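You operate a simulated robot arm through the tools that you are given. There is no shell and no other tool.

You are at the controls of a simulated two-armed robot. One attempt, no reset.

## Task
Blot the black tray's mix 65 cube dry on the felt pad, weigh it and put it back.
Fine: take the cup off the small scale and stand it on the bench; zero the scale before weighing; the tray's other cubes stay wet.

The check looks at the end state, three seconds after you hand in, the way a careful person would. Anything else that was tipped, shoved, dropped, spilled or broken makes it a failure.

## Robot
Two 7-joint arms with fingered hands on one trunk that stands fixed in place. Base frame: the origin is at the foot of the trunk, x ahead of it, y to its left, z up; the work surface is at about z = 860. Units: mm, rad, N and s.
The left shoulder is at [80, 241, 1392], the right one opposite. Payload 4.9 kg a hand.
Tool frame (each hand has its own): the origin (TCP) lies between the finger pads and is the grasp point; the fingertips stand 32 mm ahead of it; z points along the fingers, y is the line along which they close. Largest opening 200 mm; the body of the gripper starts 89 mm behind the TCP. The gripper is a hand of 4 fingers: y runs from the thumb to the fingers, the wrist lies at [0, 0, -267] in the tool frame.
Orientation is told as [roll, pitch, yaw] about the base's x, y, z axes, in that order, counted from this pose: with the fingers straight down and closing along the base's y, the tool's x points along the base's -x, its y along +y and its z along -z.

## Interface
- The arms move only by the tool send_rows. It takes "left_steps", "right_steps" or both (then of equal length, played together; a hand with none holds still); each is a list of rows, each an object of numbers (a shift or turn left out is 0): "dx", "dy", "dz": the shift along the base's x, y, z in units of 20 mm (1.0 is 20 mm); "wx", "wy", "wz": the turn, a rotation vector about the base's x, y, z in units of 6 degrees (1.0 is 6 degrees). In form: [{"dx": .., "dy": .., "dz": .., "wx": .., "wy": .., "wz": ..}, ...]. A call has 1 to 20 rows; each row shifts and turns the commanded pose from where the row before left it. A call with a number of a shift or a turn outside -1 to 1 is refused whole. A row lasts 0.2 s, in which the tool goes at most 50 mm and 0.15 rad; a call with a longer step from one row to the next is refused whole. Where a pose cannot be reached the arm comes as near as it can. A force on the tool above 60 N (or 10 N above the force at the start of the call, whichever is more), or a blocked arm, ends the call early, and 0.2 s more pass. In this call time passes only in rows, and 0.2 s behind the last. It gives the time, the measured TCP pose, the force on the tool (base axes), the opening and the grip force at its end, in the units of the frame above (readings bear some noise), with the torque about the TCP (base axes, N m) and any sound that the robot's microphone picked up, and new pictures: "pictures" is both (left out), scene, wrist or none (wrist: the cameras of the hands that moved).
- Cameras (640 x 400 px; columns grow to the right, rows downward): "scene" is now at [110.2, -24.3, 1559.1]; the picture's right is [-0.32, -0.95, 0.00], its down [-0.62, 0.21, -0.75] and it looks along [0.71, -0.24, -0.66] (base axes); focal length 354 px, centre (320, 200). "left" rides on the left gripper at [-69, -69, -116] in its tool frame; the picture's right is [0.71, -0.71, 0.00], its down [0.54, 0.54, -0.64] and it looks along [0.46, 0.45, 0.77] (tool axes); focal length 226 px, centre (320, 200). "right" rides on the right gripper at [69, -69, -116] in its tool frame; the picture's right is [0.71, 0.71, 0.00], its down [-0.54, 0.54, -0.64] and it looks along [-0.45, 0.45, 0.77] (tool axes); focal length 226 px, centre (320, 200). There is no depth. A picture from a camera that has moved, and an enlarged one, comes with that camera's place and axes in the base frame and with its lens.
- slide_trunk(by): slides the trunk up (or, below 0, down) by that many mm; the arms and the scene camera ride with it, the base frame stays. It gives what a move gives, with no picture.
- curl_fingers(finger1, finger2, finger3, thumb_bend, hand): sets how far each is bent, from 0 (flat) to 100 (curled in); at 30 the hand is open as for a grip, at 70 the pads meet at the TCP. One left out holds its place. A second passes; each finger stops where it meets its share of the squeeze, and holds until it gets a number again. It is the only way to open and close the hand. It gives what a move gives, with no picture; readings hold the bend of each and the force on the fingers (four entries, about 0 where the hand has none), thumb and palm.
- head_to(pan, tilt): turns the head with the scene camera to pan (to the left, within 1.501 rad either way) and tilt (down, from -0.506 to 1.204), counted from straight ahead of the robot. It gives what a move gives, and a new picture of the scene camera.
- close_up(camera, box): a new picture of the part [left, top, right, bottom] of that camera's present view, enlarged. The clock stands still meanwhile.
- finish_job(): hands the job in; it is judged then, once.

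Nothing tells you positions but the pictures and the camera data. Unless the task says otherwise, let go and move clear before handing in.

The tools are called after "Request:" as a command line: name --argument value ..., lists and objects as JSON in quotes. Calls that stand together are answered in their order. send_rows: Moves the arms, as the interface text tells. Its arguments: {"type":"object","properties":{"left_steps":{"type":"array","items":{"type":"object","properties":{"dx":{"type":"number"},"dy":{"type":"number"},"dz":{"type":"number"},"wx":{"type":"number"},"wy":{"type":"number"},"wz":{"type":"number"}}}},"right_steps":{"type":"array","items":{"type":"object","properties":{"dx":{"type":"number"},"dy":{"type":"number"},"dz":{"type":"number"},"wx":{"type":"number"},"wy":{"type":"number"},"wz":{"type":"number"}}}},"pictures":{"type":"string","enum":["both","scene","wrist","none"]}},"required":[]} The other tools are called the same way: slide_trunk (by) slides the trunk up or down; curl_fingers (finger1, finger2, finger3, thumb_bend, hand) moves the fingers one by one; head_to (pan, tilt) turns the head that bears the scene camera; close_up (camera, box) takes an enlarged picture of a part of a camera's view; finish_job () hands the job in.

At the start:

```text
time: 0.0
left_tool_pos: [669.9, 89.2, 1240.8]
left_tcp_rot: [0.001, 0.001, -0.001]
left_wrist_force: [0.2, 0.1, 0.4]
left_wrist_torque: [-0.02, -0.03, -0.04]
left_finger_gap: 199.7
left_finger_force: 0.0
left_shape: jaw
left_bend: [30.0, 30.0, 30.0, 30.0]
left_finger forces: [0.1, 0.0, 0.1, 0.0, 0.1, 0.0]
right_tool_pos: [584.2, -505.4, 1194.7]
right_tcp_rot: [0.0, -0.001, -0.001]
right_wrist_force: [-0.1, 0.8, 1.1]
right_wrist_torque: [0.0, -0.02, 0.02]
right_finger_gap: 200.0
right_finger_force: 0.0
right_shape: jaw
right_bend: [30.0, 30.0, 30.0, 30.0]
right_finger forces: [0.1, 0.0, 0.1, 0.0, 0.0, 0.0]
trunk travel left (down, up): [-300.0, 540.0]
head pan, tilt: [-0.325, 0.719]
```

scene: 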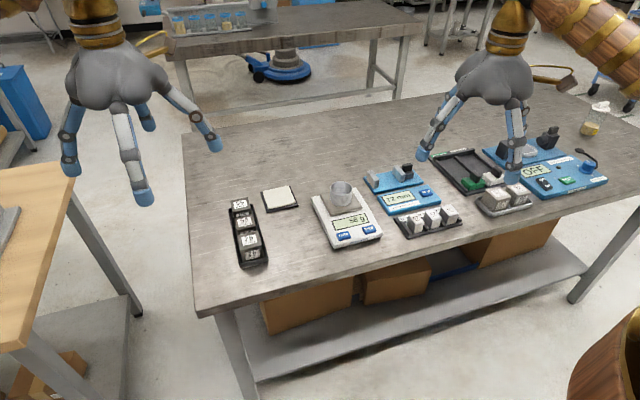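
right: 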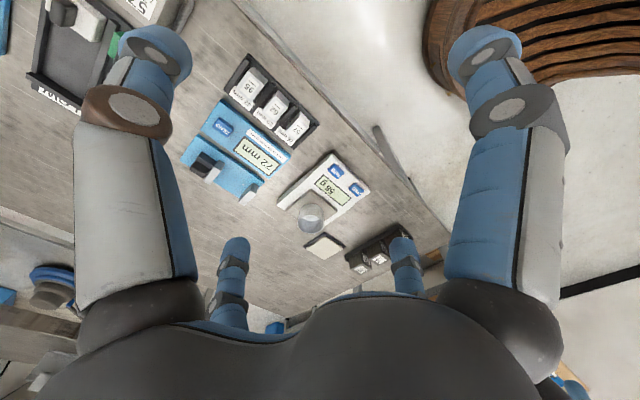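
left: 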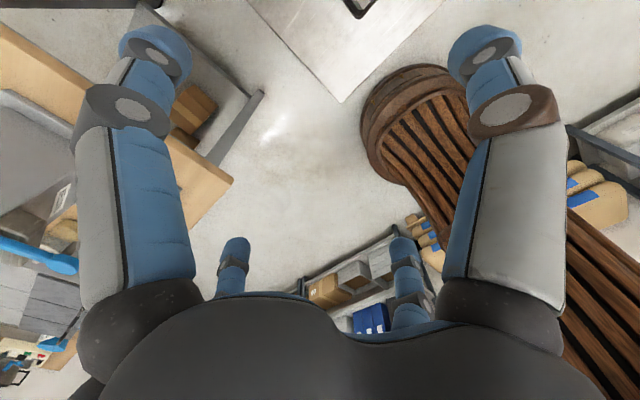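

I see a bench with a black tray of cubes at the left, a felt pad, a small white scale with a cup on it, and other stations to the right. I'll look closer at each before moving.

Request:
close_up --camera "scene" --box '[220, 180, 320, 280]'

Request:
close_up --camera "scene" --box '[300, 160, 400, 260]'

Request:
close_up --camera "scene" --box '[360, 140, 620, 250]'

Request:
close_up --camera "right" --box '[180, 40, 440, 290]'

```text
4.00 times, centred on (270, 230) of scene
camera zoom: at [110.2, -24.3, 1559.1], right [-0.32, -0.95, 0.0], down [-0.62, 0.21, -0.75], along [0.71, -0.24, -0.66], focal length 1416 px, centre (520, 80)
```

zoom: 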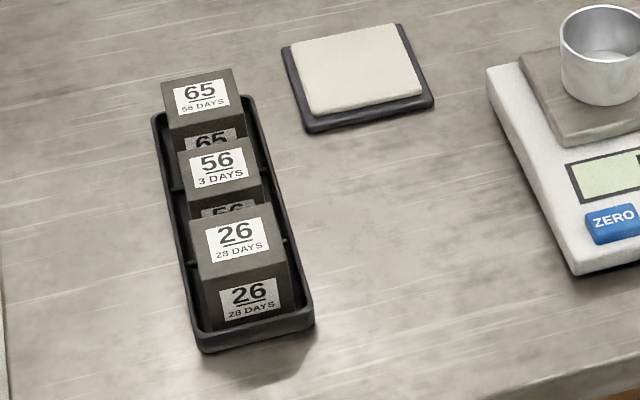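

```text
4.00 times, centred on (350, 210) of scene
camera zoom: at [110.2, -24.3, 1559.1], right [-0.32, -0.95, 0.0], down [-0.62, 0.21, -0.75], along [0.71, -0.24, -0.66], focal length 1416 px, centre (200, 160)
```

zoom: 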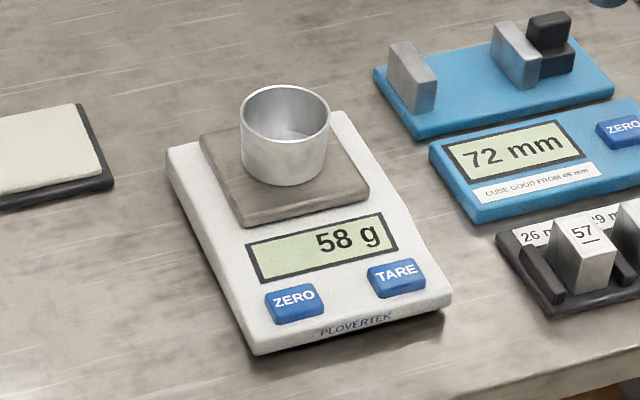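

```text
2.46 times, centred on (490, 195) of scene
camera zoom: at [110.2, -24.3, 1559.1], right [-0.32, -0.95, 0.0], down [-0.62, 0.21, -0.75], along [0.71, -0.24, -0.66], focal length 871 px, centre (-98, 212)
```

zoom: 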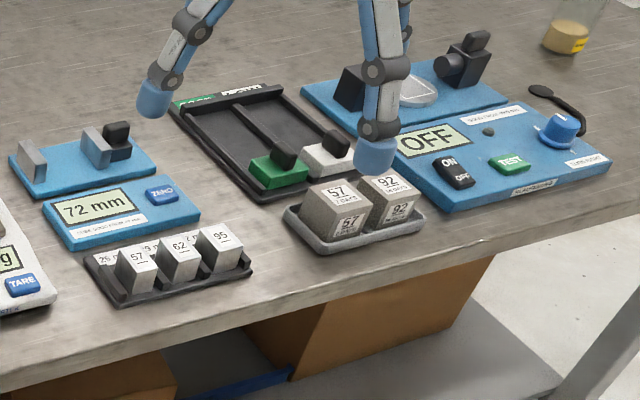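

```text
1.60 times, centred on (310, 165) of right
camera zoom: at [516.2, -573.5, 1311.9], right [-0.71, 0.71, 0.0], down [0.54, 0.54, 0.64], along [0.45, 0.45, -0.77], focal length 362 px, centre (336, 256)
```

zoom: 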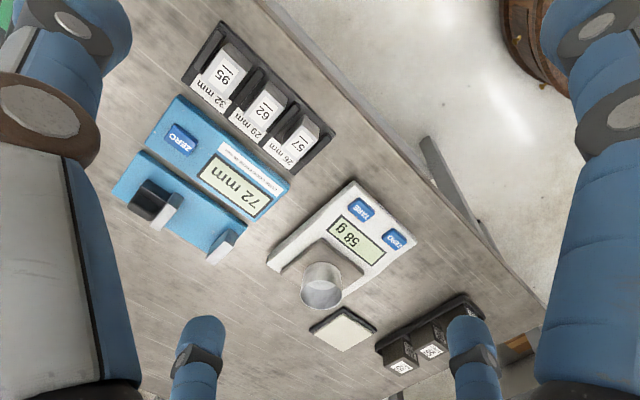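

The three cubes in the black tray read 65, 56 and 26 from far to near, and 65 is the farthest, near [855, -47]. The pad is near [904, -162] and the scale near [800, -320]. Next I'll look at how the fingers are laid out on the hand.

Request:
close_up --camera "scene" --box '[400, 20, 580, 190]'

Request:
close_up --camera "scene" --box '[40, 20, 240, 220]'

Request:
close_up --camera "right" --box '[0, 0, 640, 400]'

```text
2.35 times, centred on (490, 105) of scene
camera zoom: at [110.2, -24.3, 1559.1], right [-0.32, -0.95, 0.0], down [-0.62, 0.21, -0.75], along [0.71, -0.24, -0.66], focal length 833 px, centre (-80, 424)
```

zoom: 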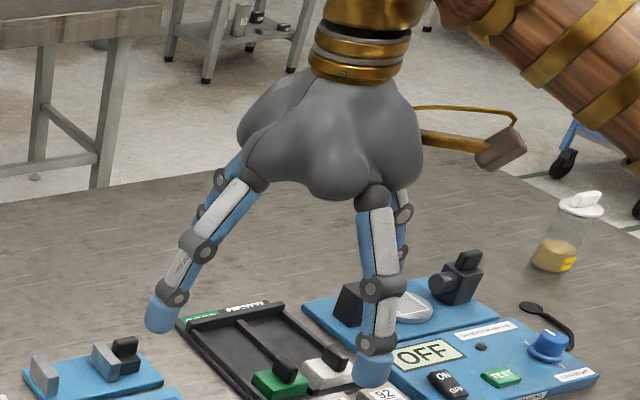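

```text
2.00 times, centred on (140, 120) of scene
camera zoom: at [110.2, -24.3, 1559.1], right [-0.32, -0.95, 0.0], down [-0.62, 0.21, -0.75], along [0.71, -0.24, -0.66], focal length 708 px, centre (680, 360)
```

zoom: 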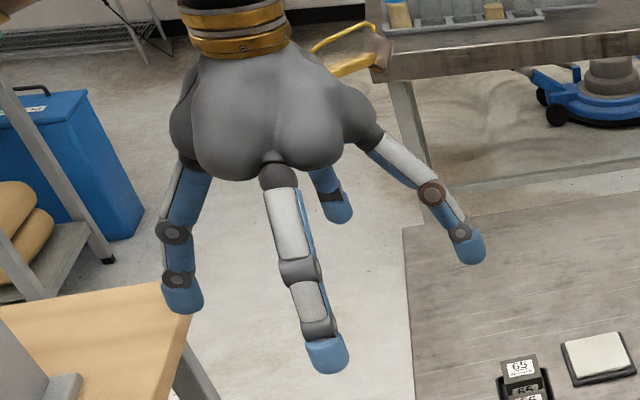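

```text
1.00 times, centred on (320, 200) of right (not enlarged: the box is as wide or as high as the picture)
camera zoom: at [516.2, -573.5, 1311.9], right [-0.71, 0.71, 0.0], down [0.54, 0.54, 0.64], along [0.45, 0.45, -0.77], focal length 226 px, centre (320, 200)
```

zoom: 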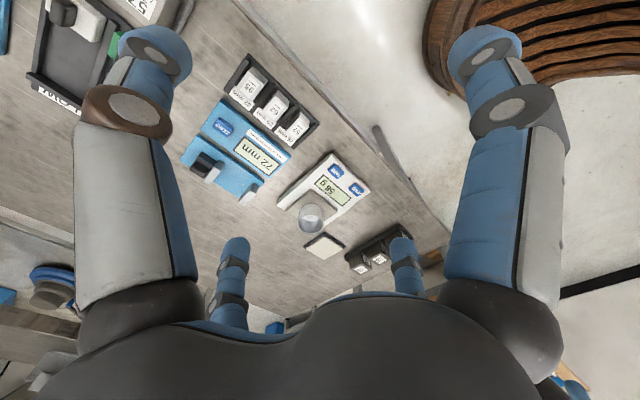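

The four fingers look to be arranged in a cross, with the thumb at -y, one finger opposite it and two on the ±x sides. I'll bend them one at a time up here in free space to learn which number is which.

Request:
curl_fingers --hand "right" --finger1 0 --finger2 60 --finger3 30 --thumb_bend 45

Request:
close_up --camera "right" --box '[0, 0, 640, 400]'

Request:
close_up --camera "scene" --box '[400, 20, 580, 190]'

```text
time: 1.0
left_tool_pos: [672.2, 89.4, 1239.9]
left_tcp_rot: [-0.002, 0.0, -0.001]
left_wrist_force: [0.9, 0.5, 0.1]
left_wrist_torque: [0.03, -0.03, 0.0]
left_finger_gap: 199.9
left_finger_force: 0.0
left_shape: jaw
left_bend: [30.0, 30.0, 30.0, 30.0]
left_finger forces: [0.0, 0.0, 0.0, 0.0, 0.0, 0.0]
right_tool_pos: [584.7, -505.3, 1194.4]
right_tcp_rot: [-0.001, 0.001, 0.001]
right_wrist_force: [-0.5, -0.3, -0.5]
right_wrist_torque: [0.0, -0.03, 0.0]
right_finger_gap: 145.0
right_finger_force: 0.2
right_shape: fingers
right_bend: [1.0, 60.0, 30.0, 45.0]
right_finger forces: [0.1, 0.1, 0.0, 0.1, 0.1, 0.0]
trunk travel left (down, up): [-300.0, 540.0]
head pan, tilt: [-0.325, 0.719]
```

```text
1.00 times, centred on (320, 200) of right (not enlarged: the box is as wide or as high as the picture)
camera zoom: at [516.2, -573.5, 1311.9], right [-0.71, 0.71, 0.0], down [0.54, 0.54, 0.64], along [0.45, 0.45, -0.77], focal length 226 px, centre (320, 200)
```

zoom: 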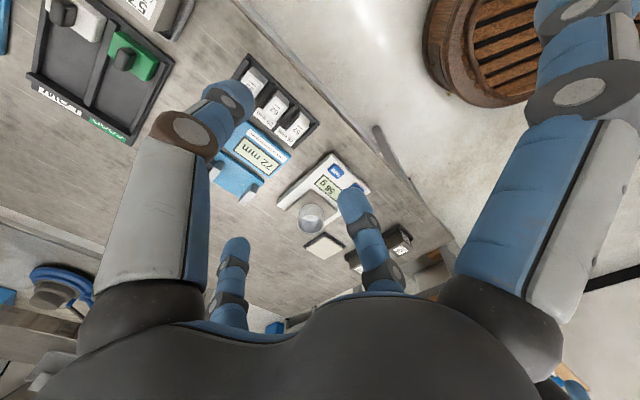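

```text
2.35 times, centred on (490, 105) of scene
camera zoom: at [110.2, -24.3, 1559.1], right [-0.32, -0.95, 0.0], down [-0.62, 0.21, -0.75], along [0.71, -0.24, -0.66], focal length 833 px, centre (-80, 424)
```

zoom: 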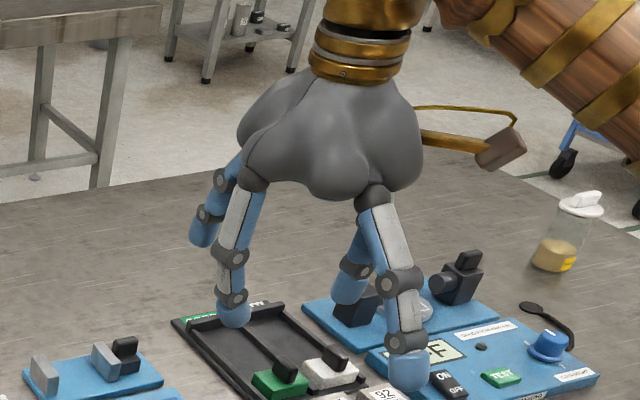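

Now I know the fingers: the thumb is at tool -y, finger1 at +x (base -x), finger2 at +y and finger3 at -x. I'll take tighter pictures of the tray, pad and scale to measure sizes and heights.

Request:
close_up --camera "scene" --box '[225, 192, 275, 272]'

Request:
close_up --camera "scene" --box '[310, 175, 390, 255]'

Request:
close_up --camera "scene" --box '[255, 180, 305, 220]'

```text
5.00 times, centred on (250, 232) of scene
camera zoom: at [110.2, -24.3, 1559.1], right [-0.32, -0.95, 0.0], down [-0.62, 0.21, -0.75], along [0.71, -0.24, -0.66], focal length 1769 px, centre (670, 40)
```

zoom: 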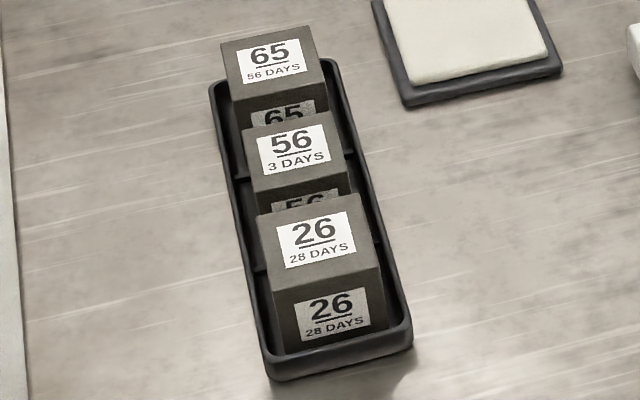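

```text
5.00 times, centred on (350, 215) of scene
camera zoom: at [110.2, -24.3, 1559.1], right [-0.32, -0.95, 0.0], down [-0.62, 0.21, -0.75], along [0.71, -0.24, -0.66], focal length 1769 px, centre (170, 125)
```

zoom: 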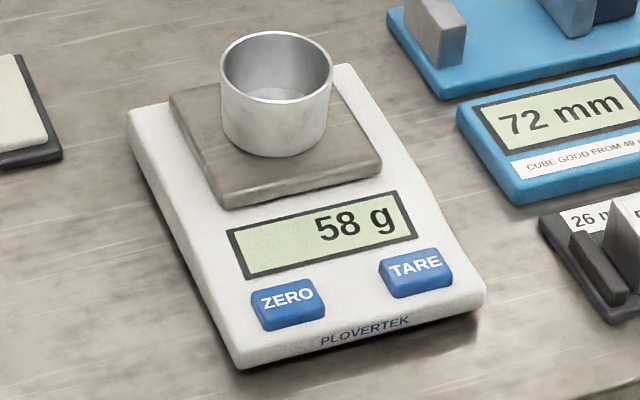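

```text
10.00 times, centred on (280, 200) of scene
camera zoom: at [110.2, -24.3, 1559.1], right [-0.32, -0.95, 0.0], down [-0.62, 0.21, -0.75], along [0.71, -0.24, -0.66], focal length 3539 px, centre (720, 200)
```

zoom: 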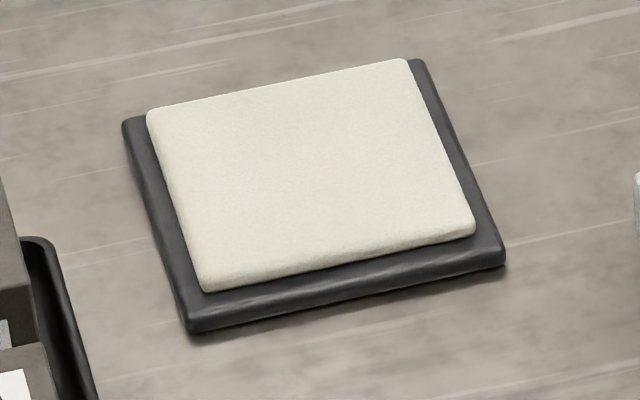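

Measured so far:
- **65 cube:** centre about [863, -48], top z about 912.
- **Felt:** centre about [907, -163], top about 870.
- **Scale platform:** centre about [811, -323], z about 890.
- **Cup:** axis about [820, -327], rim z about 926, diameter about 62.

First I'll take the cup off, using the right hand part-closed above it.

Request:
curl_fingers --hand "right" --finger1 46 --finger2 46 --finger3 46 --thumb_bend 46

Request:
send_rows --right_steps '[{"dx": 0.98, "dy": 0.74, "dz": -0.5}, {"dx": 0.98, "dy": 0.74, "dz": -0.5}, {"dx": 0.98, "dy": 0.74, "dz": -0.5}, {"dx": 0.98, "dy": 0.74, "dz": -0.5}, {"dx": 0.98, "dy": 0.74, "dz": -0.5}, {"dx": 0.98, "dy": 0.74, "dz": -0.5}, {"dx": 0.98, "dy": 0.74, "dz": -0.5}, {"dx": 0.98, "dy": 0.74, "dz": -0.5}, {"dx": 0.98, "dy": 0.74, "dz": -0.5}, {"dx": 0.98, "dy": 0.74, "dz": -0.5}, {"dx": 0.98, "dy": 0.74, "dz": -0.5}, {"dx": 0.98, "dy": 0.74, "dz": -0.5}]' --pictures "both"

```text
time: 2.0
left_tool_pos: [672.2, 90.4, 1239.7]
left_tcp_rot: [0.0, 0.001, 0.002]
left_wrist_force: [-1.6, -0.9, -0.7]
left_wrist_torque: [0.0, 0.01, 0.01]
left_finger_gap: 199.9
left_finger_force: 0.0
left_shape: jaw
left_bend: [30.0, 30.0, 30.0, 30.0]
left_finger forces: [0.0, 0.0, 0.0, 0.1, 0.1, 0.0]
right_tool_pos: [583.7, -506.1, 1194.9]
right_tcp_rot: [-0.001, 0.001, -0.001]
right_wrist_force: [0.4, 0.0, 0.5]
right_wrist_torque: [-0.01, -0.01, -0.01]
right_finger_gap: 84.0
right_finger_force: 0.0
right_shape: fingers
right_bend: [46.0, 46.0, 46.0, 46.0]
right_finger forces: [0.0, 0.0, 0.0, 0.0, 0.0, 0.0]
trunk travel left (down, up): [-300.0, 540.0]
head pan, tilt: [-0.325, 0.719]
```

```text
time: 4.6
left_tool_pos: [671.7, 89.9, 1239.0]
left_tcp_rot: [-0.001, 0.0, 0.0]
left_wrist_force: [0.1, 0.3, 0.3]
left_wrist_torque: [-0.02, 0.03, -0.02]
left_finger_gap: 200.0
left_finger_force: 0.0
left_shape: jaw
left_bend: [30.0, 30.0, 30.0, 30.0]
left_finger forces: [0.0, 0.1, 0.0, 0.0, 0.0, 0.0]
right_tool_pos: [821.5, -329.7, 1073.0]
right_tcp_rot: [0.0, 0.002, 0.0]
right_wrist_force: [0.7, -0.2, -0.1]
right_wrist_torque: [0.0, 0.04, -0.06]
right_finger_gap: 84.0
right_finger_force: 0.0
right_shape: fingers
right_bend: [46.0, 46.0, 46.0, 46.0]
right_finger forces: [0.1, 0.1, 0.0, 0.1, 0.0, 0.1]
trunk travel left (down, up): [-300.0, 540.0]
head pan, tilt: [-0.325, 0.719]
camera scene: at [111.6, -23.3, 1559.0], right [-0.32, -0.95, 0.0], down [-0.62, 0.21, -0.75], along [0.71, -0.24, -0.66], focal length 354 px, centre (320, 200)
camera right: at [752.0, -397.4, 1190.8], right [-0.71, 0.71, 0.0], down [0.54, 0.54, 0.64], along [0.45, 0.45, -0.77], focal length 226 px, centre (320, 200)
```

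scene: 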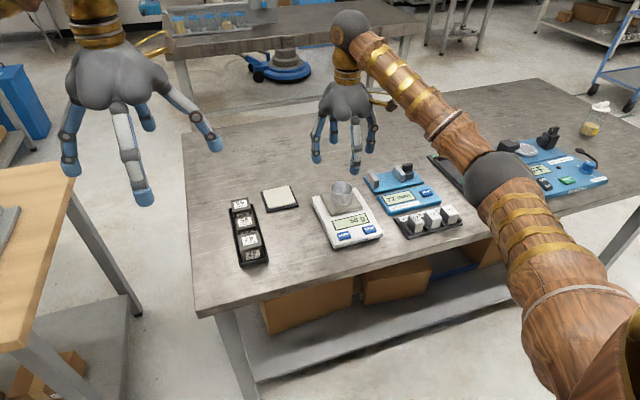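
right: 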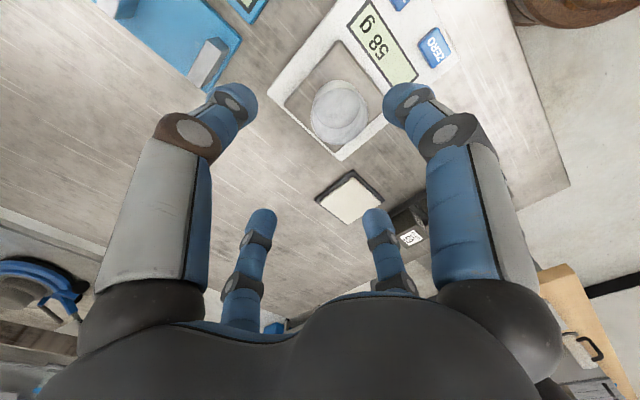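

I'm above the cup with a finger gap of 84 mm. I'll zoom the wrist camera to refine the cup's axis.

Request:
close_up --camera "right" --box '[250, 20, 450, 180]'

Request:
close_up --camera "scene" --box '[280, 70, 420, 220]'

```text
2.50 times, centred on (350, 100) of right
camera zoom: at [752.0, -397.4, 1190.8], right [-0.71, 0.71, 0.0], down [0.54, 0.54, 0.64], along [0.45, 0.45, -0.77], focal length 565 px, centre (245, 450)
```

zoom: 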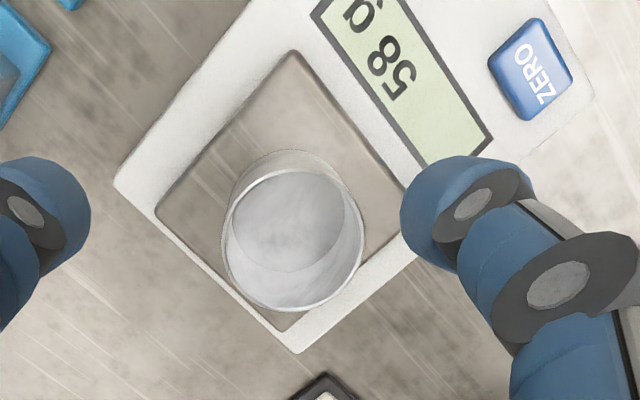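

```text
2.67 times, centred on (350, 145) of scene
camera zoom: at [111.6, -23.3, 1559.0], right [-0.32, -0.95, 0.0], down [-0.62, 0.21, -0.75], along [0.71, -0.24, -0.66], focal length 944 px, centre (240, 347)
```

zoom: 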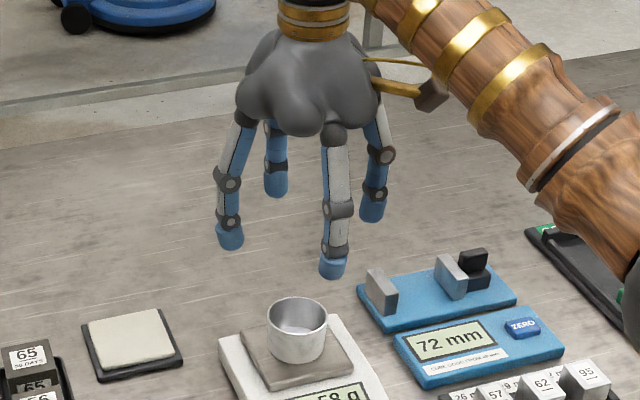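

Triangulating between the two cameras gives the cup axis at about [799, -320], rim z about 942 and platform z about 900. I'll shift over, open slightly and descend partway to check.

Request:
curl_fingers --hand "right" --finger1 42 --finger2 42 --finger3 42 --thumb_bend 42

Request:
send_rows --right_steps '[{"dx": -0.36, "dy": 0.16, "dz": -0.9}, {"dx": -0.36, "dy": 0.16, "dz": -0.9}, {"dx": -0.36, "dy": 0.16, "dz": -0.9}]' --pictures "both"

Request:
close_up --camera "right" --box '[220, 20, 460, 200]'

Request:
close_up --camera "scene" --box '[280, 110, 400, 220]'

```text
time: 5.6
left_tool_pos: [671.3, 89.1, 1240.3]
left_tcp_rot: [0.001, 0.001, 0.002]
left_wrist_force: [0.0, 0.0, 0.2]
left_wrist_torque: [0.01, -0.04, 0.03]
left_finger_gap: 200.0
left_finger_force: 0.0
left_shape: jaw
left_bend: [30.0, 30.0, 30.0, 30.0]
left_finger forces: [0.1, 0.0, 0.0, 0.1, 0.1, 0.0]
right_tool_pos: [819.3, -329.8, 1073.7]
right_tcp_rot: [0.001, 0.0, -0.001]
right_wrist_force: [0.0, 0.1, -0.1]
right_wrist_torque: [0.0, 0.01, 0.04]
right_finger_gap: 97.8
right_finger_force: 0.0
right_shape: fingers
right_bend: [42.0, 42.0, 42.0, 42.0]
right_finger forces: [0.0, 0.1, 0.0, 0.1, 0.0, 0.1]
trunk travel left (down, up): [-300.0, 540.0]
head pan, tilt: [-0.325, 0.719]
```

```text
time: 6.4
left_tool_pos: [671.3, 90.3, 1240.2]
left_tcp_rot: [-0.001, 0.002, 0.0]
left_wrist_force: [0.7, 1.0, -0.4]
left_wrist_torque: [0.01, 0.0, -0.03]
left_finger_gap: 200.0
left_finger_force: 0.0
left_shape: jaw
left_bend: [30.0, 30.0, 30.0, 30.0]
left_finger forces: [0.0, 0.1, 0.1, 0.0, 0.1, 0.0]
right_tool_pos: [798.1, -319.6, 1019.8]
right_tcp_rot: [0.001, 0.0, -0.002]
right_wrist_force: [0.7, 0.4, 0.3]
right_wrist_torque: [-0.01, -0.02, 0.01]
right_finger_gap: 97.7
right_finger_force: 0.1
right_shape: fingers
right_bend: [42.0, 42.0, 42.0, 42.0]
right_finger forces: [0.1, 0.0, 0.0, 0.0, 0.1, 0.0]
trunk travel left (down, up): [-300.0, 540.0]
head pan, tilt: [-0.325, 0.719]
camera scene: at [110.4, -24.4, 1559.1], right [-0.32, -0.95, 0.0], down [-0.62, 0.21, -0.75], along [0.71, -0.24, -0.66], focal length 354 px, centre (320, 200)
camera right: at [729.7, -388.5, 1137.1], right [-0.71, 0.71, 0.0], down [0.54, 0.54, 0.64], along [0.45, 0.45, -0.77], focal length 226 px, centre (320, 200)
```

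scene: 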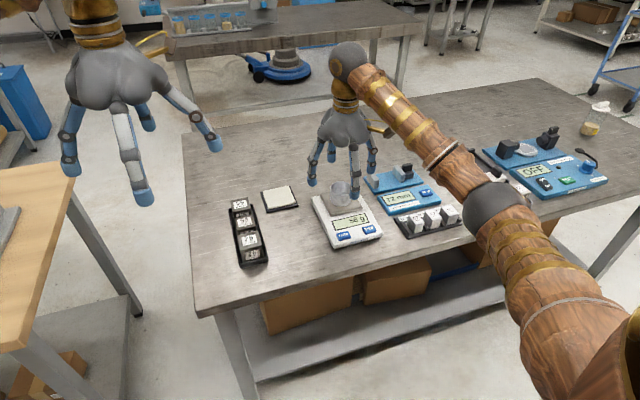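
right: 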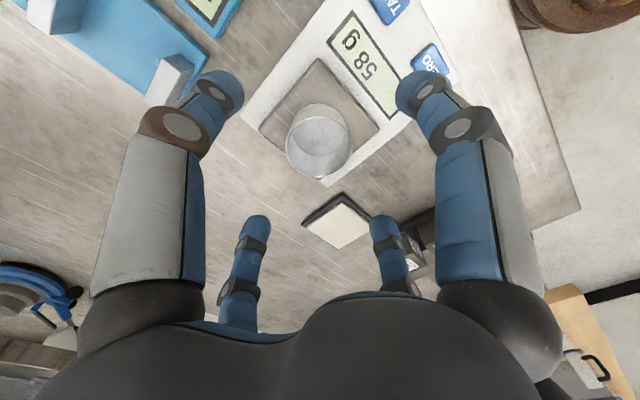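

```text
2.22 times, centred on (340, 110) of right
camera zoom: at [729.7, -388.5, 1137.1], right [-0.71, 0.71, 0.0], down [0.54, 0.54, 0.64], along [0.45, 0.45, -0.77], focal length 502 px, centre (276, 400)
```

zoom: 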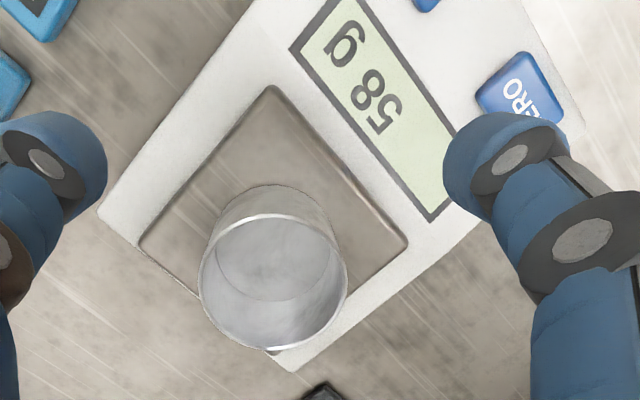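

```text
3.64 times, centred on (340, 165) of scene
camera zoom: at [110.4, -24.4, 1559.1], right [-0.32, -0.95, 0.0], down [-0.62, 0.21, -0.75], along [0.71, -0.24, -0.66], focal length 1287 px, centre (247, 327)
```

zoom: 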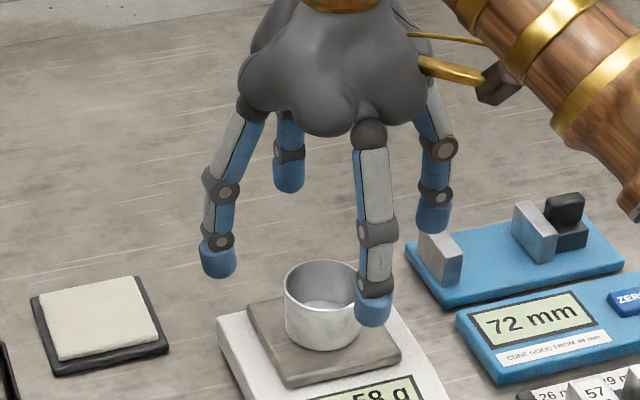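

The wrist views agree: the cup axis is at [799, -321] with the rim at z about 945, and the hand is centred on it. I'll descend around the cup with the tips staying above the platform.

Request:
send_rows --right_steps '[{"dz": -0.9}, {"dz": -0.9}, {"dz": -0.9}, {"dz": -0.8}]' --pictures "both"

Request:
close_up --camera "scene" --box '[290, 130, 400, 240]'

Request:
close_up --camera "right" --box '[180, 20, 480, 260]'

```text
time: 7.4
left_tool_pos: [670.9, 88.8, 1239.9]
left_tcp_rot: [-0.002, 0.002, 0.001]
left_wrist_force: [0.9, -0.4, -0.3]
left_wrist_torque: [0.0, 0.0, 0.0]
left_finger_gap: 199.8
left_finger_force: 0.0
left_shape: jaw
left_bend: [30.0, 30.0, 30.0, 30.0]
left_finger forces: [0.1, 0.0, 0.0, 0.0, 0.1, 0.1]
right_tool_pos: [798.5, -317.4, 951.0]
right_tcp_rot: [-0.002, 0.001, 0.0]
right_wrist_force: [-0.2, 0.2, 0.2]
right_wrist_torque: [-0.03, 0.02, -0.04]
right_finger_gap: 97.8
right_finger_force: 0.0
right_shape: fingers
right_bend: [42.0, 42.0, 42.0, 42.0]
right_finger forces: [0.0, 0.0, 0.0, 0.1, 0.0, 0.1]
trunk travel left (down, up): [-300.0, 540.0]
head pan, tilt: [-0.325, 0.719]
camera scene: at [110.8, -24.3, 1559.1], right [-0.32, -0.95, 0.0], down [-0.62, 0.21, -0.75], along [0.71, -0.24, -0.66], focal length 354 px, centre (320, 200)
camera right: at [729.5, -385.7, 1068.2], right [-0.71, 0.71, 0.0], down [0.54, 0.54, 0.64], along [0.45, 0.45, -0.77], focal length 226 px, centre (320, 200)
```

scene: 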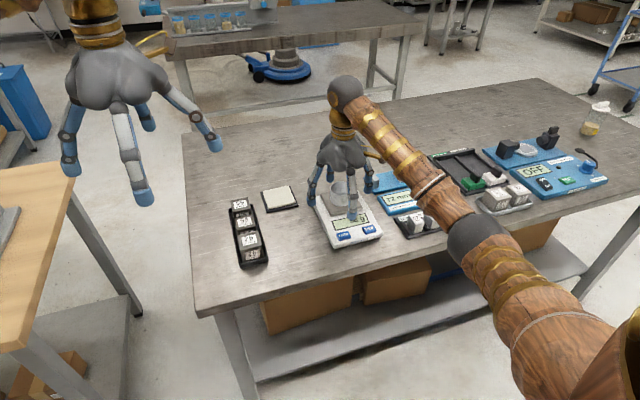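
right: 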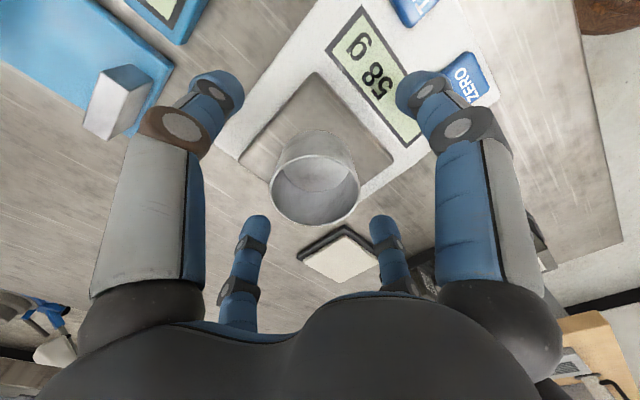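

```text
3.64 times, centred on (345, 185) of scene
camera zoom: at [110.8, -24.3, 1559.1], right [-0.32, -0.95, 0.0], down [-0.62, 0.21, -0.75], along [0.71, -0.24, -0.66], focal length 1287 px, centre (229, 254)
```

zoom: 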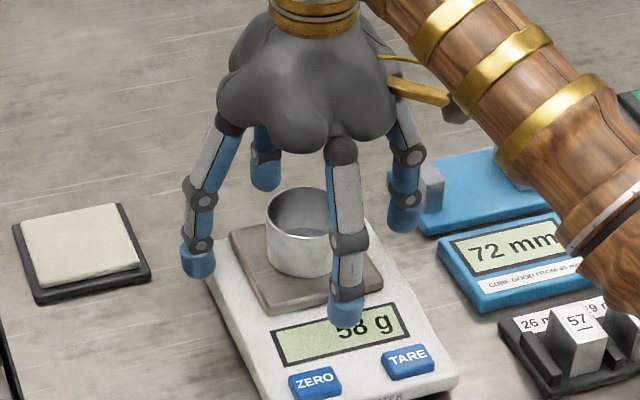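

```text
1.67 times, centred on (330, 140) of right
camera zoom: at [729.5, -385.7, 1068.2], right [-0.71, 0.71, 0.0], down [0.54, 0.54, 0.64], along [0.45, 0.45, -0.77], focal length 377 px, centre (303, 300)
```

zoom: 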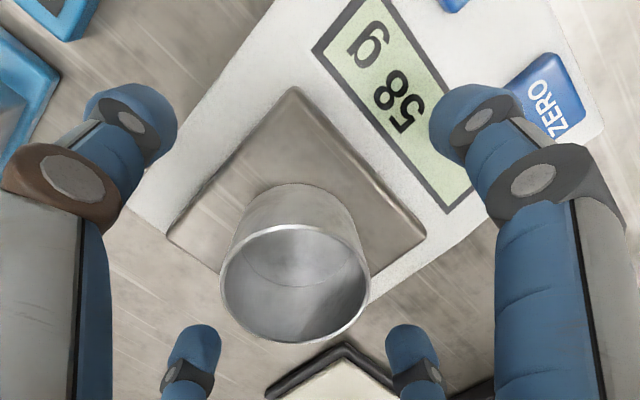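

The fingers surround the cup cleanly, with the tips a little above the platform. I'll close all four fingers on it.

Request:
curl_fingers --hand "right" --finger1 58 --finger2 58 --finger3 58 --thumb_bend 58

Request:
close_up --camera "right" --box '[180, 20, 480, 260]'

Request:
close_up --camera "scene" --box '[290, 130, 400, 240]'

```text
time: 8.4
left_tool_pos: [669.5, 90.2, 1239.6]
left_tcp_rot: [0.0, 0.002, -0.001]
left_wrist_force: [0.8, 0.0, 0.2]
left_wrist_torque: [-0.01, 0.01, 0.01]
left_finger_gap: 199.9
left_finger_force: 0.1
left_shape: jaw
left_bend: [30.0, 30.0, 30.0, 30.0]
left_finger forces: [0.0, 0.0, 0.1, 0.1, 0.0, 0.1]
right_tool_pos: [797.5, -317.7, 951.9]
right_tcp_rot: [-0.002, -0.001, 0.001]
right_wrist_force: [-0.2, 0.0, -0.4]
right_wrist_torque: [0.0, 0.02, -0.01]
right_finger_gap: 44.3
right_finger_force: 0.1
right_shape: fingers
right_bend: [57.0, 57.0, 57.0, 57.0]
right_finger forces: [0.1, 0.0, 0.0, 0.1, 0.2, 0.0]
trunk travel left (down, up): [-300.0, 540.0]
head pan, tilt: [-0.325, 0.719]
```

```text
1.67 times, centred on (330, 140) of right
camera zoom: at [729.3, -385.6, 1068.4], right [-0.71, 0.71, 0.0], down [0.54, 0.54, 0.64], along [0.45, 0.45, -0.77], focal length 377 px, centre (303, 300)
```

zoom: 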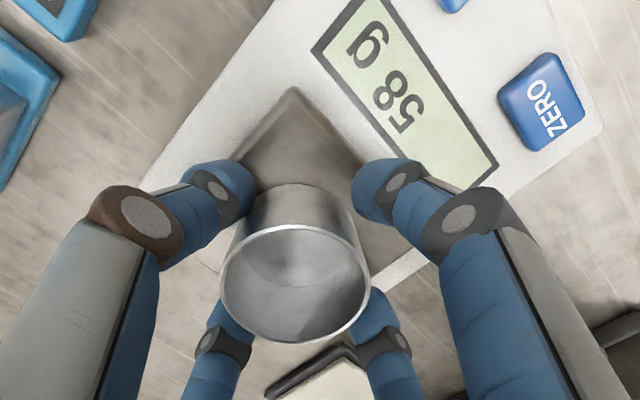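

```text
3.64 times, centred on (345, 185) of scene
camera zoom: at [110.3, -24.3, 1559.1], right [-0.32, -0.95, 0.0], down [-0.62, 0.21, -0.75], along [0.71, -0.24, -0.66], focal length 1287 px, centre (229, 254)
```

zoom: 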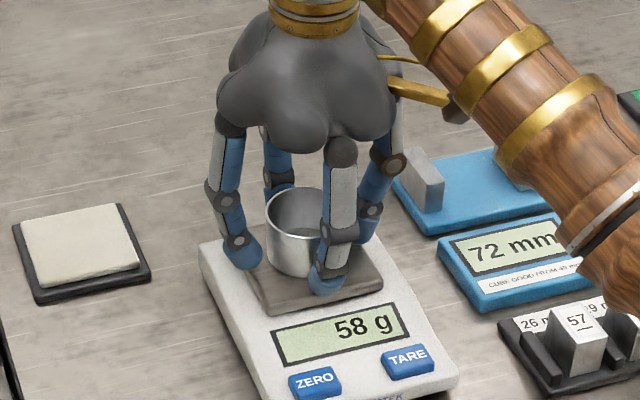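

The fingers are close to the cup but carry no force yet, so I'll keep closing.

Request:
curl_fingers --hand "right" --finger1 64 --finger2 64 --finger3 64 --thumb_bend 64

Request:
close_up --camera "right" --box '[180, 20, 480, 260]'

Request:
close_up --camera "scene" --box '[290, 130, 400, 240]'

```text
time: 9.4
left_tool_pos: [671.3, 89.8, 1240.6]
left_tcp_rot: [0.0, -0.001, 0.0]
left_wrist_force: [0.4, -0.9, 0.9]
left_wrist_torque: [0.0, -0.01, 0.0]
left_finger_gap: 200.3
left_finger_force: 0.0
left_shape: jaw
left_bend: [30.0, 30.0, 30.0, 30.0]
left_finger forces: [0.1, 0.1, 0.1, 0.0, 0.0, 0.0]
right_tool_pos: [797.7, -316.4, 951.7]
right_tcp_rot: [-0.001, 0.001, 0.0]
right_wrist_force: [0.0, 0.1, 1.7]
right_wrist_torque: [0.03, -0.01, 0.0]
right_finger_gap: 35.4
right_finger_force: 13.0
right_shape: fingers
right_bend: [60.0, 59.0, 60.0, 61.0]
right_finger forces: [5.5, 6.3, 6.0, 0.0, 7.9, 0.1]
trunk travel left (down, up): [-300.0, 540.0]
head pan, tilt: [-0.325, 0.719]
```

```text
1.67 times, centred on (330, 140) of right
camera zoom: at [729.2, -385.6, 1068.5], right [-0.71, 0.71, 0.0], down [0.54, 0.54, 0.64], along [0.45, 0.45, -0.77], focal length 377 px, centre (303, 300)
```

zoom: 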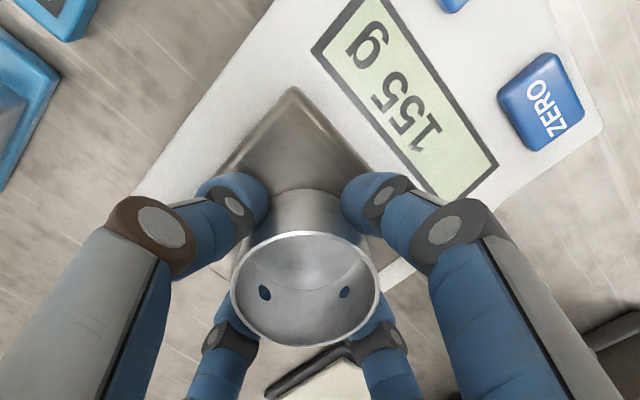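

```text
3.64 times, centred on (345, 185) of scene
camera zoom: at [110.2, -24.2, 1559.1], right [-0.32, -0.95, 0.0], down [-0.62, 0.21, -0.75], along [0.71, -0.24, -0.66], focal length 1287 px, centre (229, 254)
```

zoom: 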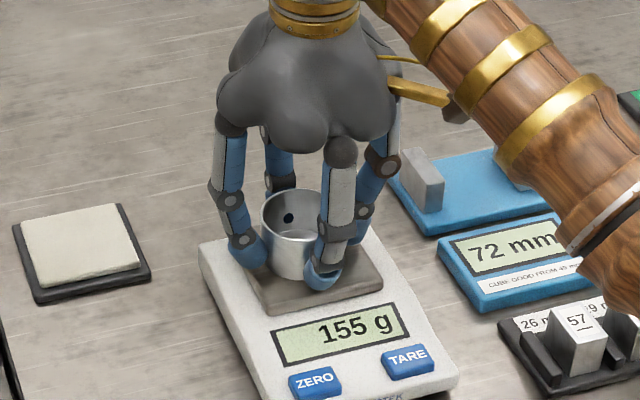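

The grip is even at about 6–8 N per finger. I'll lift gently and check that the cup comes with it.

Request:
send_rows --right_steps '[{"dz": 0.3}, {"dz": 0.5}, {"dz": 0.8}, {"dz": 0.9}]' --pictures "both"

Request:
close_up --camera "scene" --box '[290, 120, 400, 240]'

```text
time: 10.4
left_tool_pos: [671.9, 90.0, 1241.3]
left_tcp_rot: [0.002, 0.001, 0.002]
left_wrist_force: [0.2, -0.4, 0.5]
left_wrist_torque: [0.0, 0.01, -0.02]
left_finger_gap: 199.8
left_finger_force: 0.0
left_shape: jaw
left_bend: [30.0, 30.0, 30.0, 30.0]
left_finger forces: [0.1, 0.0, 0.1, 0.0, 0.0, 0.1]
right_tool_pos: [797.5, -317.6, 1001.0]
right_tcp_rot: [0.001, 0.0, 0.002]
right_wrist_force: [-1.0, -0.7, -1.3]
right_wrist_torque: [0.01, -0.02, 0.01]
right_finger_gap: 35.0
right_finger_force: 12.6
right_shape: fingers
right_bend: [60.0, 59.0, 60.0, 61.0]
right_finger forces: [5.4, 6.4, 5.9, 0.1, 7.8, 0.0]
trunk travel left (down, up): [-300.0, 540.0]
head pan, tilt: [-0.325, 0.719]
camera scene: at [110.0, -24.0, 1559.0], right [-0.32, -0.95, 0.0], down [-0.62, 0.21, -0.75], along [0.71, -0.24, -0.66], focal length 354 px, centre (320, 200)
camera right: at [729.6, -385.8, 1117.8], right [-0.71, 0.71, 0.0], down [0.54, 0.54, 0.64], along [0.45, 0.45, -0.77], focal length 226 px, centre (320, 200)
```

scene: 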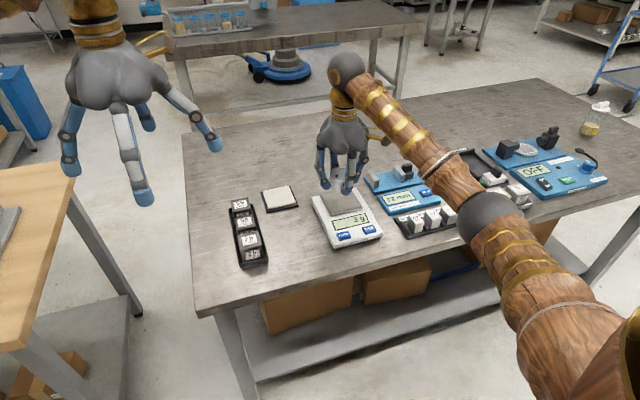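
right: 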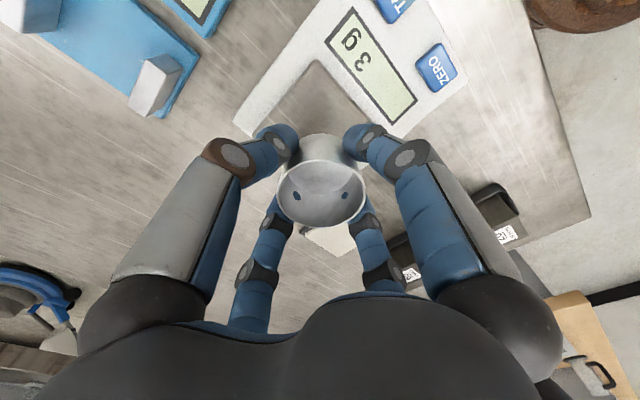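

```text
3.33 times, centred on (345, 180) of scene
camera zoom: at [110.0, -24.0, 1559.0], right [-0.32, -0.95, 0.0], down [-0.62, 0.21, -0.75], along [0.71, -0.24, -0.66], focal length 1180 px, centre (237, 267)
```

zoom: 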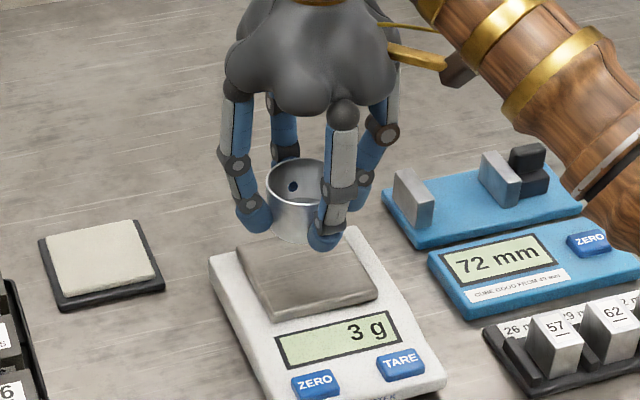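

The cup is lifted and the empty scale reads 3 g, so it does need zeroing. I'll carry the cup to the free bench area between the tray and the scale, near [700, -166].

Request:
send_rows --right_steps '[{"dx": -0.61, "dy": 0.95}, {"dx": -0.61, "dy": 0.95}, {"dx": -0.61, "dy": 0.95}, {"dx": -0.61, "dy": 0.95}, {"dx": -0.61, "dy": 0.95}, {"dx": -0.61, "dy": 0.95}, {"dx": -0.61, "dy": 0.95}, {"dx": -0.61, "dy": 0.95}, {"dz": -0.9}, {"dz": -0.9}, {"dz": -0.9}]' --pictures "both"

Request:
close_up --camera "scene" --box '[220, 130, 350, 260]'

```text
time: 12.8
left_tool_pos: [671.6, 89.2, 1241.0]
left_tcp_rot: [0.001, 0.001, -0.002]
left_wrist_force: [-0.4, 0.7, 0.4]
left_wrist_torque: [0.04, 0.0, 0.01]
left_finger_gap: 199.7
left_finger_force: 0.1
left_shape: jaw
left_bend: [30.0, 30.0, 30.0, 30.0]
left_finger forces: [0.0, 0.0, 0.0, 0.0, 0.0, 0.0]
right_tool_pos: [702.1, -167.5, 948.4]
right_tcp_rot: [-0.001, 0.0, -0.003]
right_wrist_force: [0.0, -0.6, 0.4]
right_wrist_torque: [0.0, 0.04, 0.0]
right_finger_gap: 35.4
right_finger_force: 13.1
right_shape: fingers
right_bend: [60.0, 59.0, 60.0, 61.0]
right_finger forces: [5.4, 6.3, 5.8, 0.0, 7.7, 0.0]
trunk travel left (down, up): [-300.0, 540.0]
head pan, tilt: [-0.325, 0.719]
camera scene: at [110.5, -24.1, 1559.1], right [-0.32, -0.95, 0.0], down [-0.62, 0.21, -0.75], along [0.71, -0.24, -0.66], focal length 354 px, centre (320, 200)
camera right: at [633.7, -234.6, 1065.6], right [-0.71, 0.71, 0.0], down [0.54, 0.54, 0.64], along [0.45, 0.45, -0.77], focal length 226 px, centre (320, 200)
```

scene: 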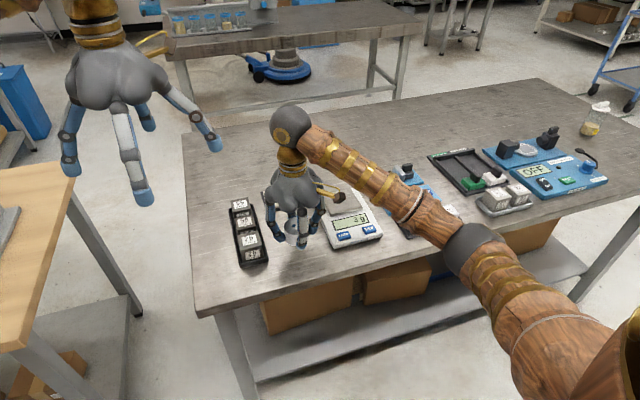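
right: 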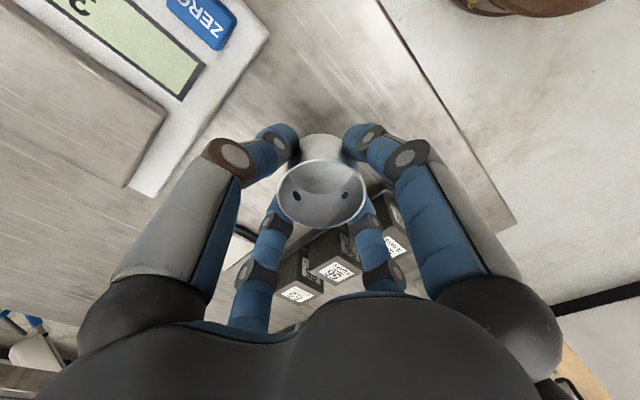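

```text
3.08 times, centred on (285, 195) of scene
camera zoom: at [110.5, -24.1, 1559.1], right [-0.32, -0.95, 0.0], down [-0.62, 0.21, -0.75], along [0.71, -0.24, -0.66], focal length 1089 px, centre (428, 215)
```

zoom: 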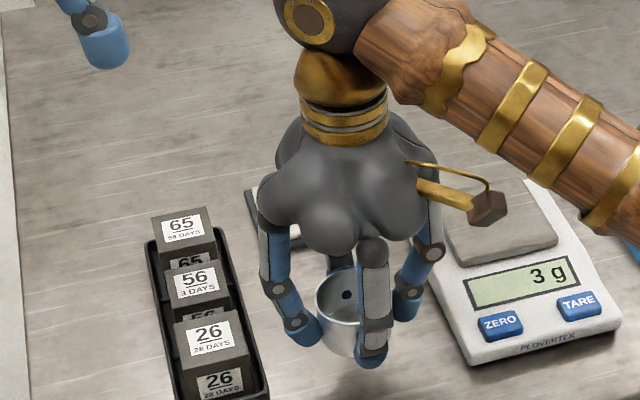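

The cup hangs straight over a clear spot. I'll lower it gently until it touches.

Request:
send_rows --right_steps '[{"dz": -0.5}, {"dz": -0.4}, {"dz": -0.3}]' --pictures "none"

Request:
send_rows --right_steps '[{"dz": -0.15}, {"dz": -0.15}]' --pictures "none"

Request:
close_up --camera "scene" --box '[250, 190, 340, 260]'

```text
time: 13.6
left_tool_pos: [670.1, 90.4, 1240.7]
left_tcp_rot: [0.0, 0.0, -0.002]
left_wrist_force: [-0.1, 0.7, -0.7]
left_wrist_torque: [0.01, 0.01, 0.01]
left_finger_gap: 199.9
left_finger_force: 0.0
left_shape: jaw
left_bend: [30.0, 30.0, 30.0, 30.0]
left_finger forces: [0.1, 0.0, 0.0, 0.0, 0.0, 0.0]
right_tool_pos: [700.3, -166.0, 924.1]
right_tcp_rot: [0.0, -0.001, 0.0]
right_wrist_force: [0.6, -0.8, -1.5]
right_wrist_torque: [-0.01, -0.01, 0.0]
right_finger_gap: 35.6
right_finger_force: 12.8
right_shape: fingers
right_bend: [60.0, 59.0, 60.0, 61.0]
right_finger forces: [5.4, 6.3, 5.9, 0.1, 7.7, 0.0]
trunk travel left (down, up): [-300.0, 540.0]
head pan, tilt: [-0.325, 0.719]
```

```text
time: 14.2
left_tool_pos: [672.7, 89.4, 1240.4]
left_tcp_rot: [0.0, 0.002, -0.001]
left_wrist_force: [-0.8, 0.4, 0.1]
left_wrist_torque: [-0.03, -0.02, 0.03]
left_finger_gap: 199.7
left_finger_force: 0.1
left_shape: jaw
left_bend: [30.0, 30.0, 30.0, 30.0]
left_finger forces: [0.0, 0.1, 0.1, 0.1, 0.0, 0.0]
right_tool_pos: [700.8, -166.6, 917.0]
right_tcp_rot: [0.0, 0.0, -0.001]
right_wrist_force: [1.0, 0.4, -0.9]
right_wrist_torque: [0.0, 0.0, 0.0]
right_finger_gap: 35.2
right_finger_force: 13.0
right_shape: fingers
right_bend: [60.0, 59.0, 60.0, 61.0]
right_finger forces: [5.5, 6.4, 5.9, 0.1, 7.8, 0.0]
trunk travel left (down, up): [-300.0, 540.0]
head pan, tilt: [-0.325, 0.719]
```

```text
5.71 times, centred on (295, 225) of scene
camera zoom: at [110.3, -24.2, 1559.1], right [-0.32, -0.95, 0.0], down [-0.62, 0.21, -0.75], along [0.71, -0.24, -0.66], focal length 2022 px, centre (463, 57)
```

zoom: 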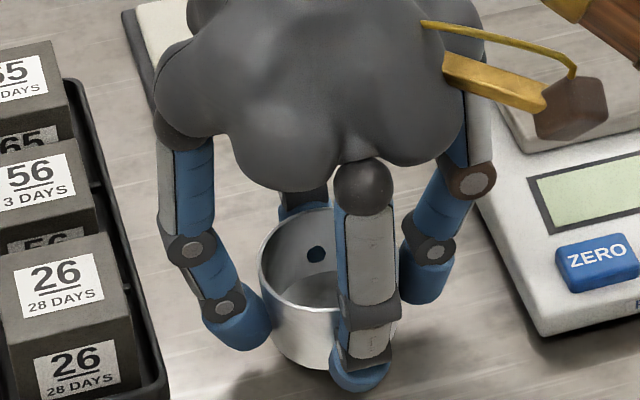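

There's no contact force yet, so I'll go down in small steps.

Request:
send_rows --right_steps '[{"dz": -0.1}, {"dz": -0.1}]' --pictures "none"

Request:
send_rows --right_steps '[{"dz": -0.1}]' --pictures "none"

Request:
send_rows --right_steps '[{"dz": -0.1}]' --pictures "none"

Request:
close_up --camera "scene" --box '[250, 190, 340, 260]'

```text
time: 14.8
left_tool_pos: [671.0, 90.2, 1239.9]
left_tcp_rot: [0.001, 0.001, 0.0]
left_wrist_force: [-0.4, -0.6, -0.5]
left_wrist_torque: [0.0, 0.0, -0.01]
left_finger_gap: 200.0
left_finger_force: 0.0
left_shape: jaw
left_bend: [30.0, 30.0, 30.0, 30.0]
left_finger forces: [0.1, 0.0, 0.1, 0.0, 0.0, 0.0]
right_tool_pos: [699.6, -164.2, 912.4]
right_tcp_rot: [0.0, 0.0, -0.002]
right_wrist_force: [0.0, -0.5, 0.1]
right_wrist_torque: [-0.02, 0.01, -0.03]
right_finger_gap: 35.3
right_finger_force: 12.5
right_shape: fingers
right_bend: [60.0, 59.0, 60.0, 61.0]
right_finger forces: [5.4, 6.4, 5.9, 0.0, 7.7, 0.1]
trunk travel left (down, up): [-300.0, 540.0]
head pan, tilt: [-0.325, 0.719]
```

```text
time: 15.2
left_tool_pos: [671.9, 89.0, 1240.2]
left_tcp_rot: [0.0, 0.0, -0.001]
left_wrist_force: [-0.1, 0.0, -0.7]
left_wrist_torque: [0.02, -0.03, 0.0]
left_finger_gap: 200.1
left_finger_force: 0.0
left_shape: jaw
left_bend: [30.0, 30.0, 30.0, 30.0]
left_finger forces: [0.1, 0.0, 0.0, 0.0, 0.1, 0.0]
right_tool_pos: [701.1, -165.3, 909.7]
right_tcp_rot: [0.001, 0.001, 0.0]
right_wrist_force: [-0.3, 0.3, -1.0]
right_wrist_torque: [0.01, 0.03, 0.01]
right_finger_gap: 35.3
right_finger_force: 12.4
right_shape: fingers
right_bend: [60.0, 59.0, 60.0, 61.0]
right_finger forces: [5.3, 6.4, 5.9, 0.1, 7.8, 0.0]
trunk travel left (down, up): [-300.0, 540.0]
head pan, tilt: [-0.325, 0.719]
```

```text
time: 15.6
left_tool_pos: [671.0, 90.8, 1239.9]
left_tcp_rot: [0.0, 0.001, 0.0]
left_wrist_force: [-0.7, -0.1, -0.2]
left_wrist_torque: [0.01, 0.02, -0.03]
left_finger_gap: 199.8
left_finger_force: 0.1
left_shape: jaw
left_bend: [30.0, 30.0, 30.0, 30.0]
left_finger forces: [0.0, 0.0, 0.0, 0.0, 0.0, 0.0]
right_tool_pos: [699.8, -165.9, 908.2]
right_tcp_rot: [0.0, 0.001, 0.0]
right_wrist_force: [0.9, -0.5, -0.3]
right_wrist_torque: [-0.03, 0.02, -0.01]
right_finger_gap: 35.2
right_finger_force: 12.4
right_shape: fingers
right_bend: [60.0, 59.0, 60.0, 61.0]
right_finger forces: [5.4, 6.4, 5.8, 0.1, 7.7, 0.1]
trunk travel left (down, up): [-300.0, 540.0]
head pan, tilt: [-0.325, 0.719]
```

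```text
5.71 times, centred on (295, 225) of scene
camera zoom: at [110.3, -24.2, 1559.1], right [-0.32, -0.95, 0.0], down [-0.62, 0.21, -0.75], along [0.71, -0.24, -0.66], focal length 2022 px, centre (463, 57)
```

zoom: 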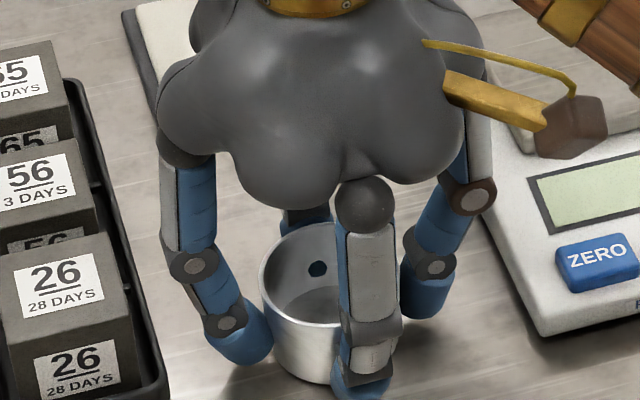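

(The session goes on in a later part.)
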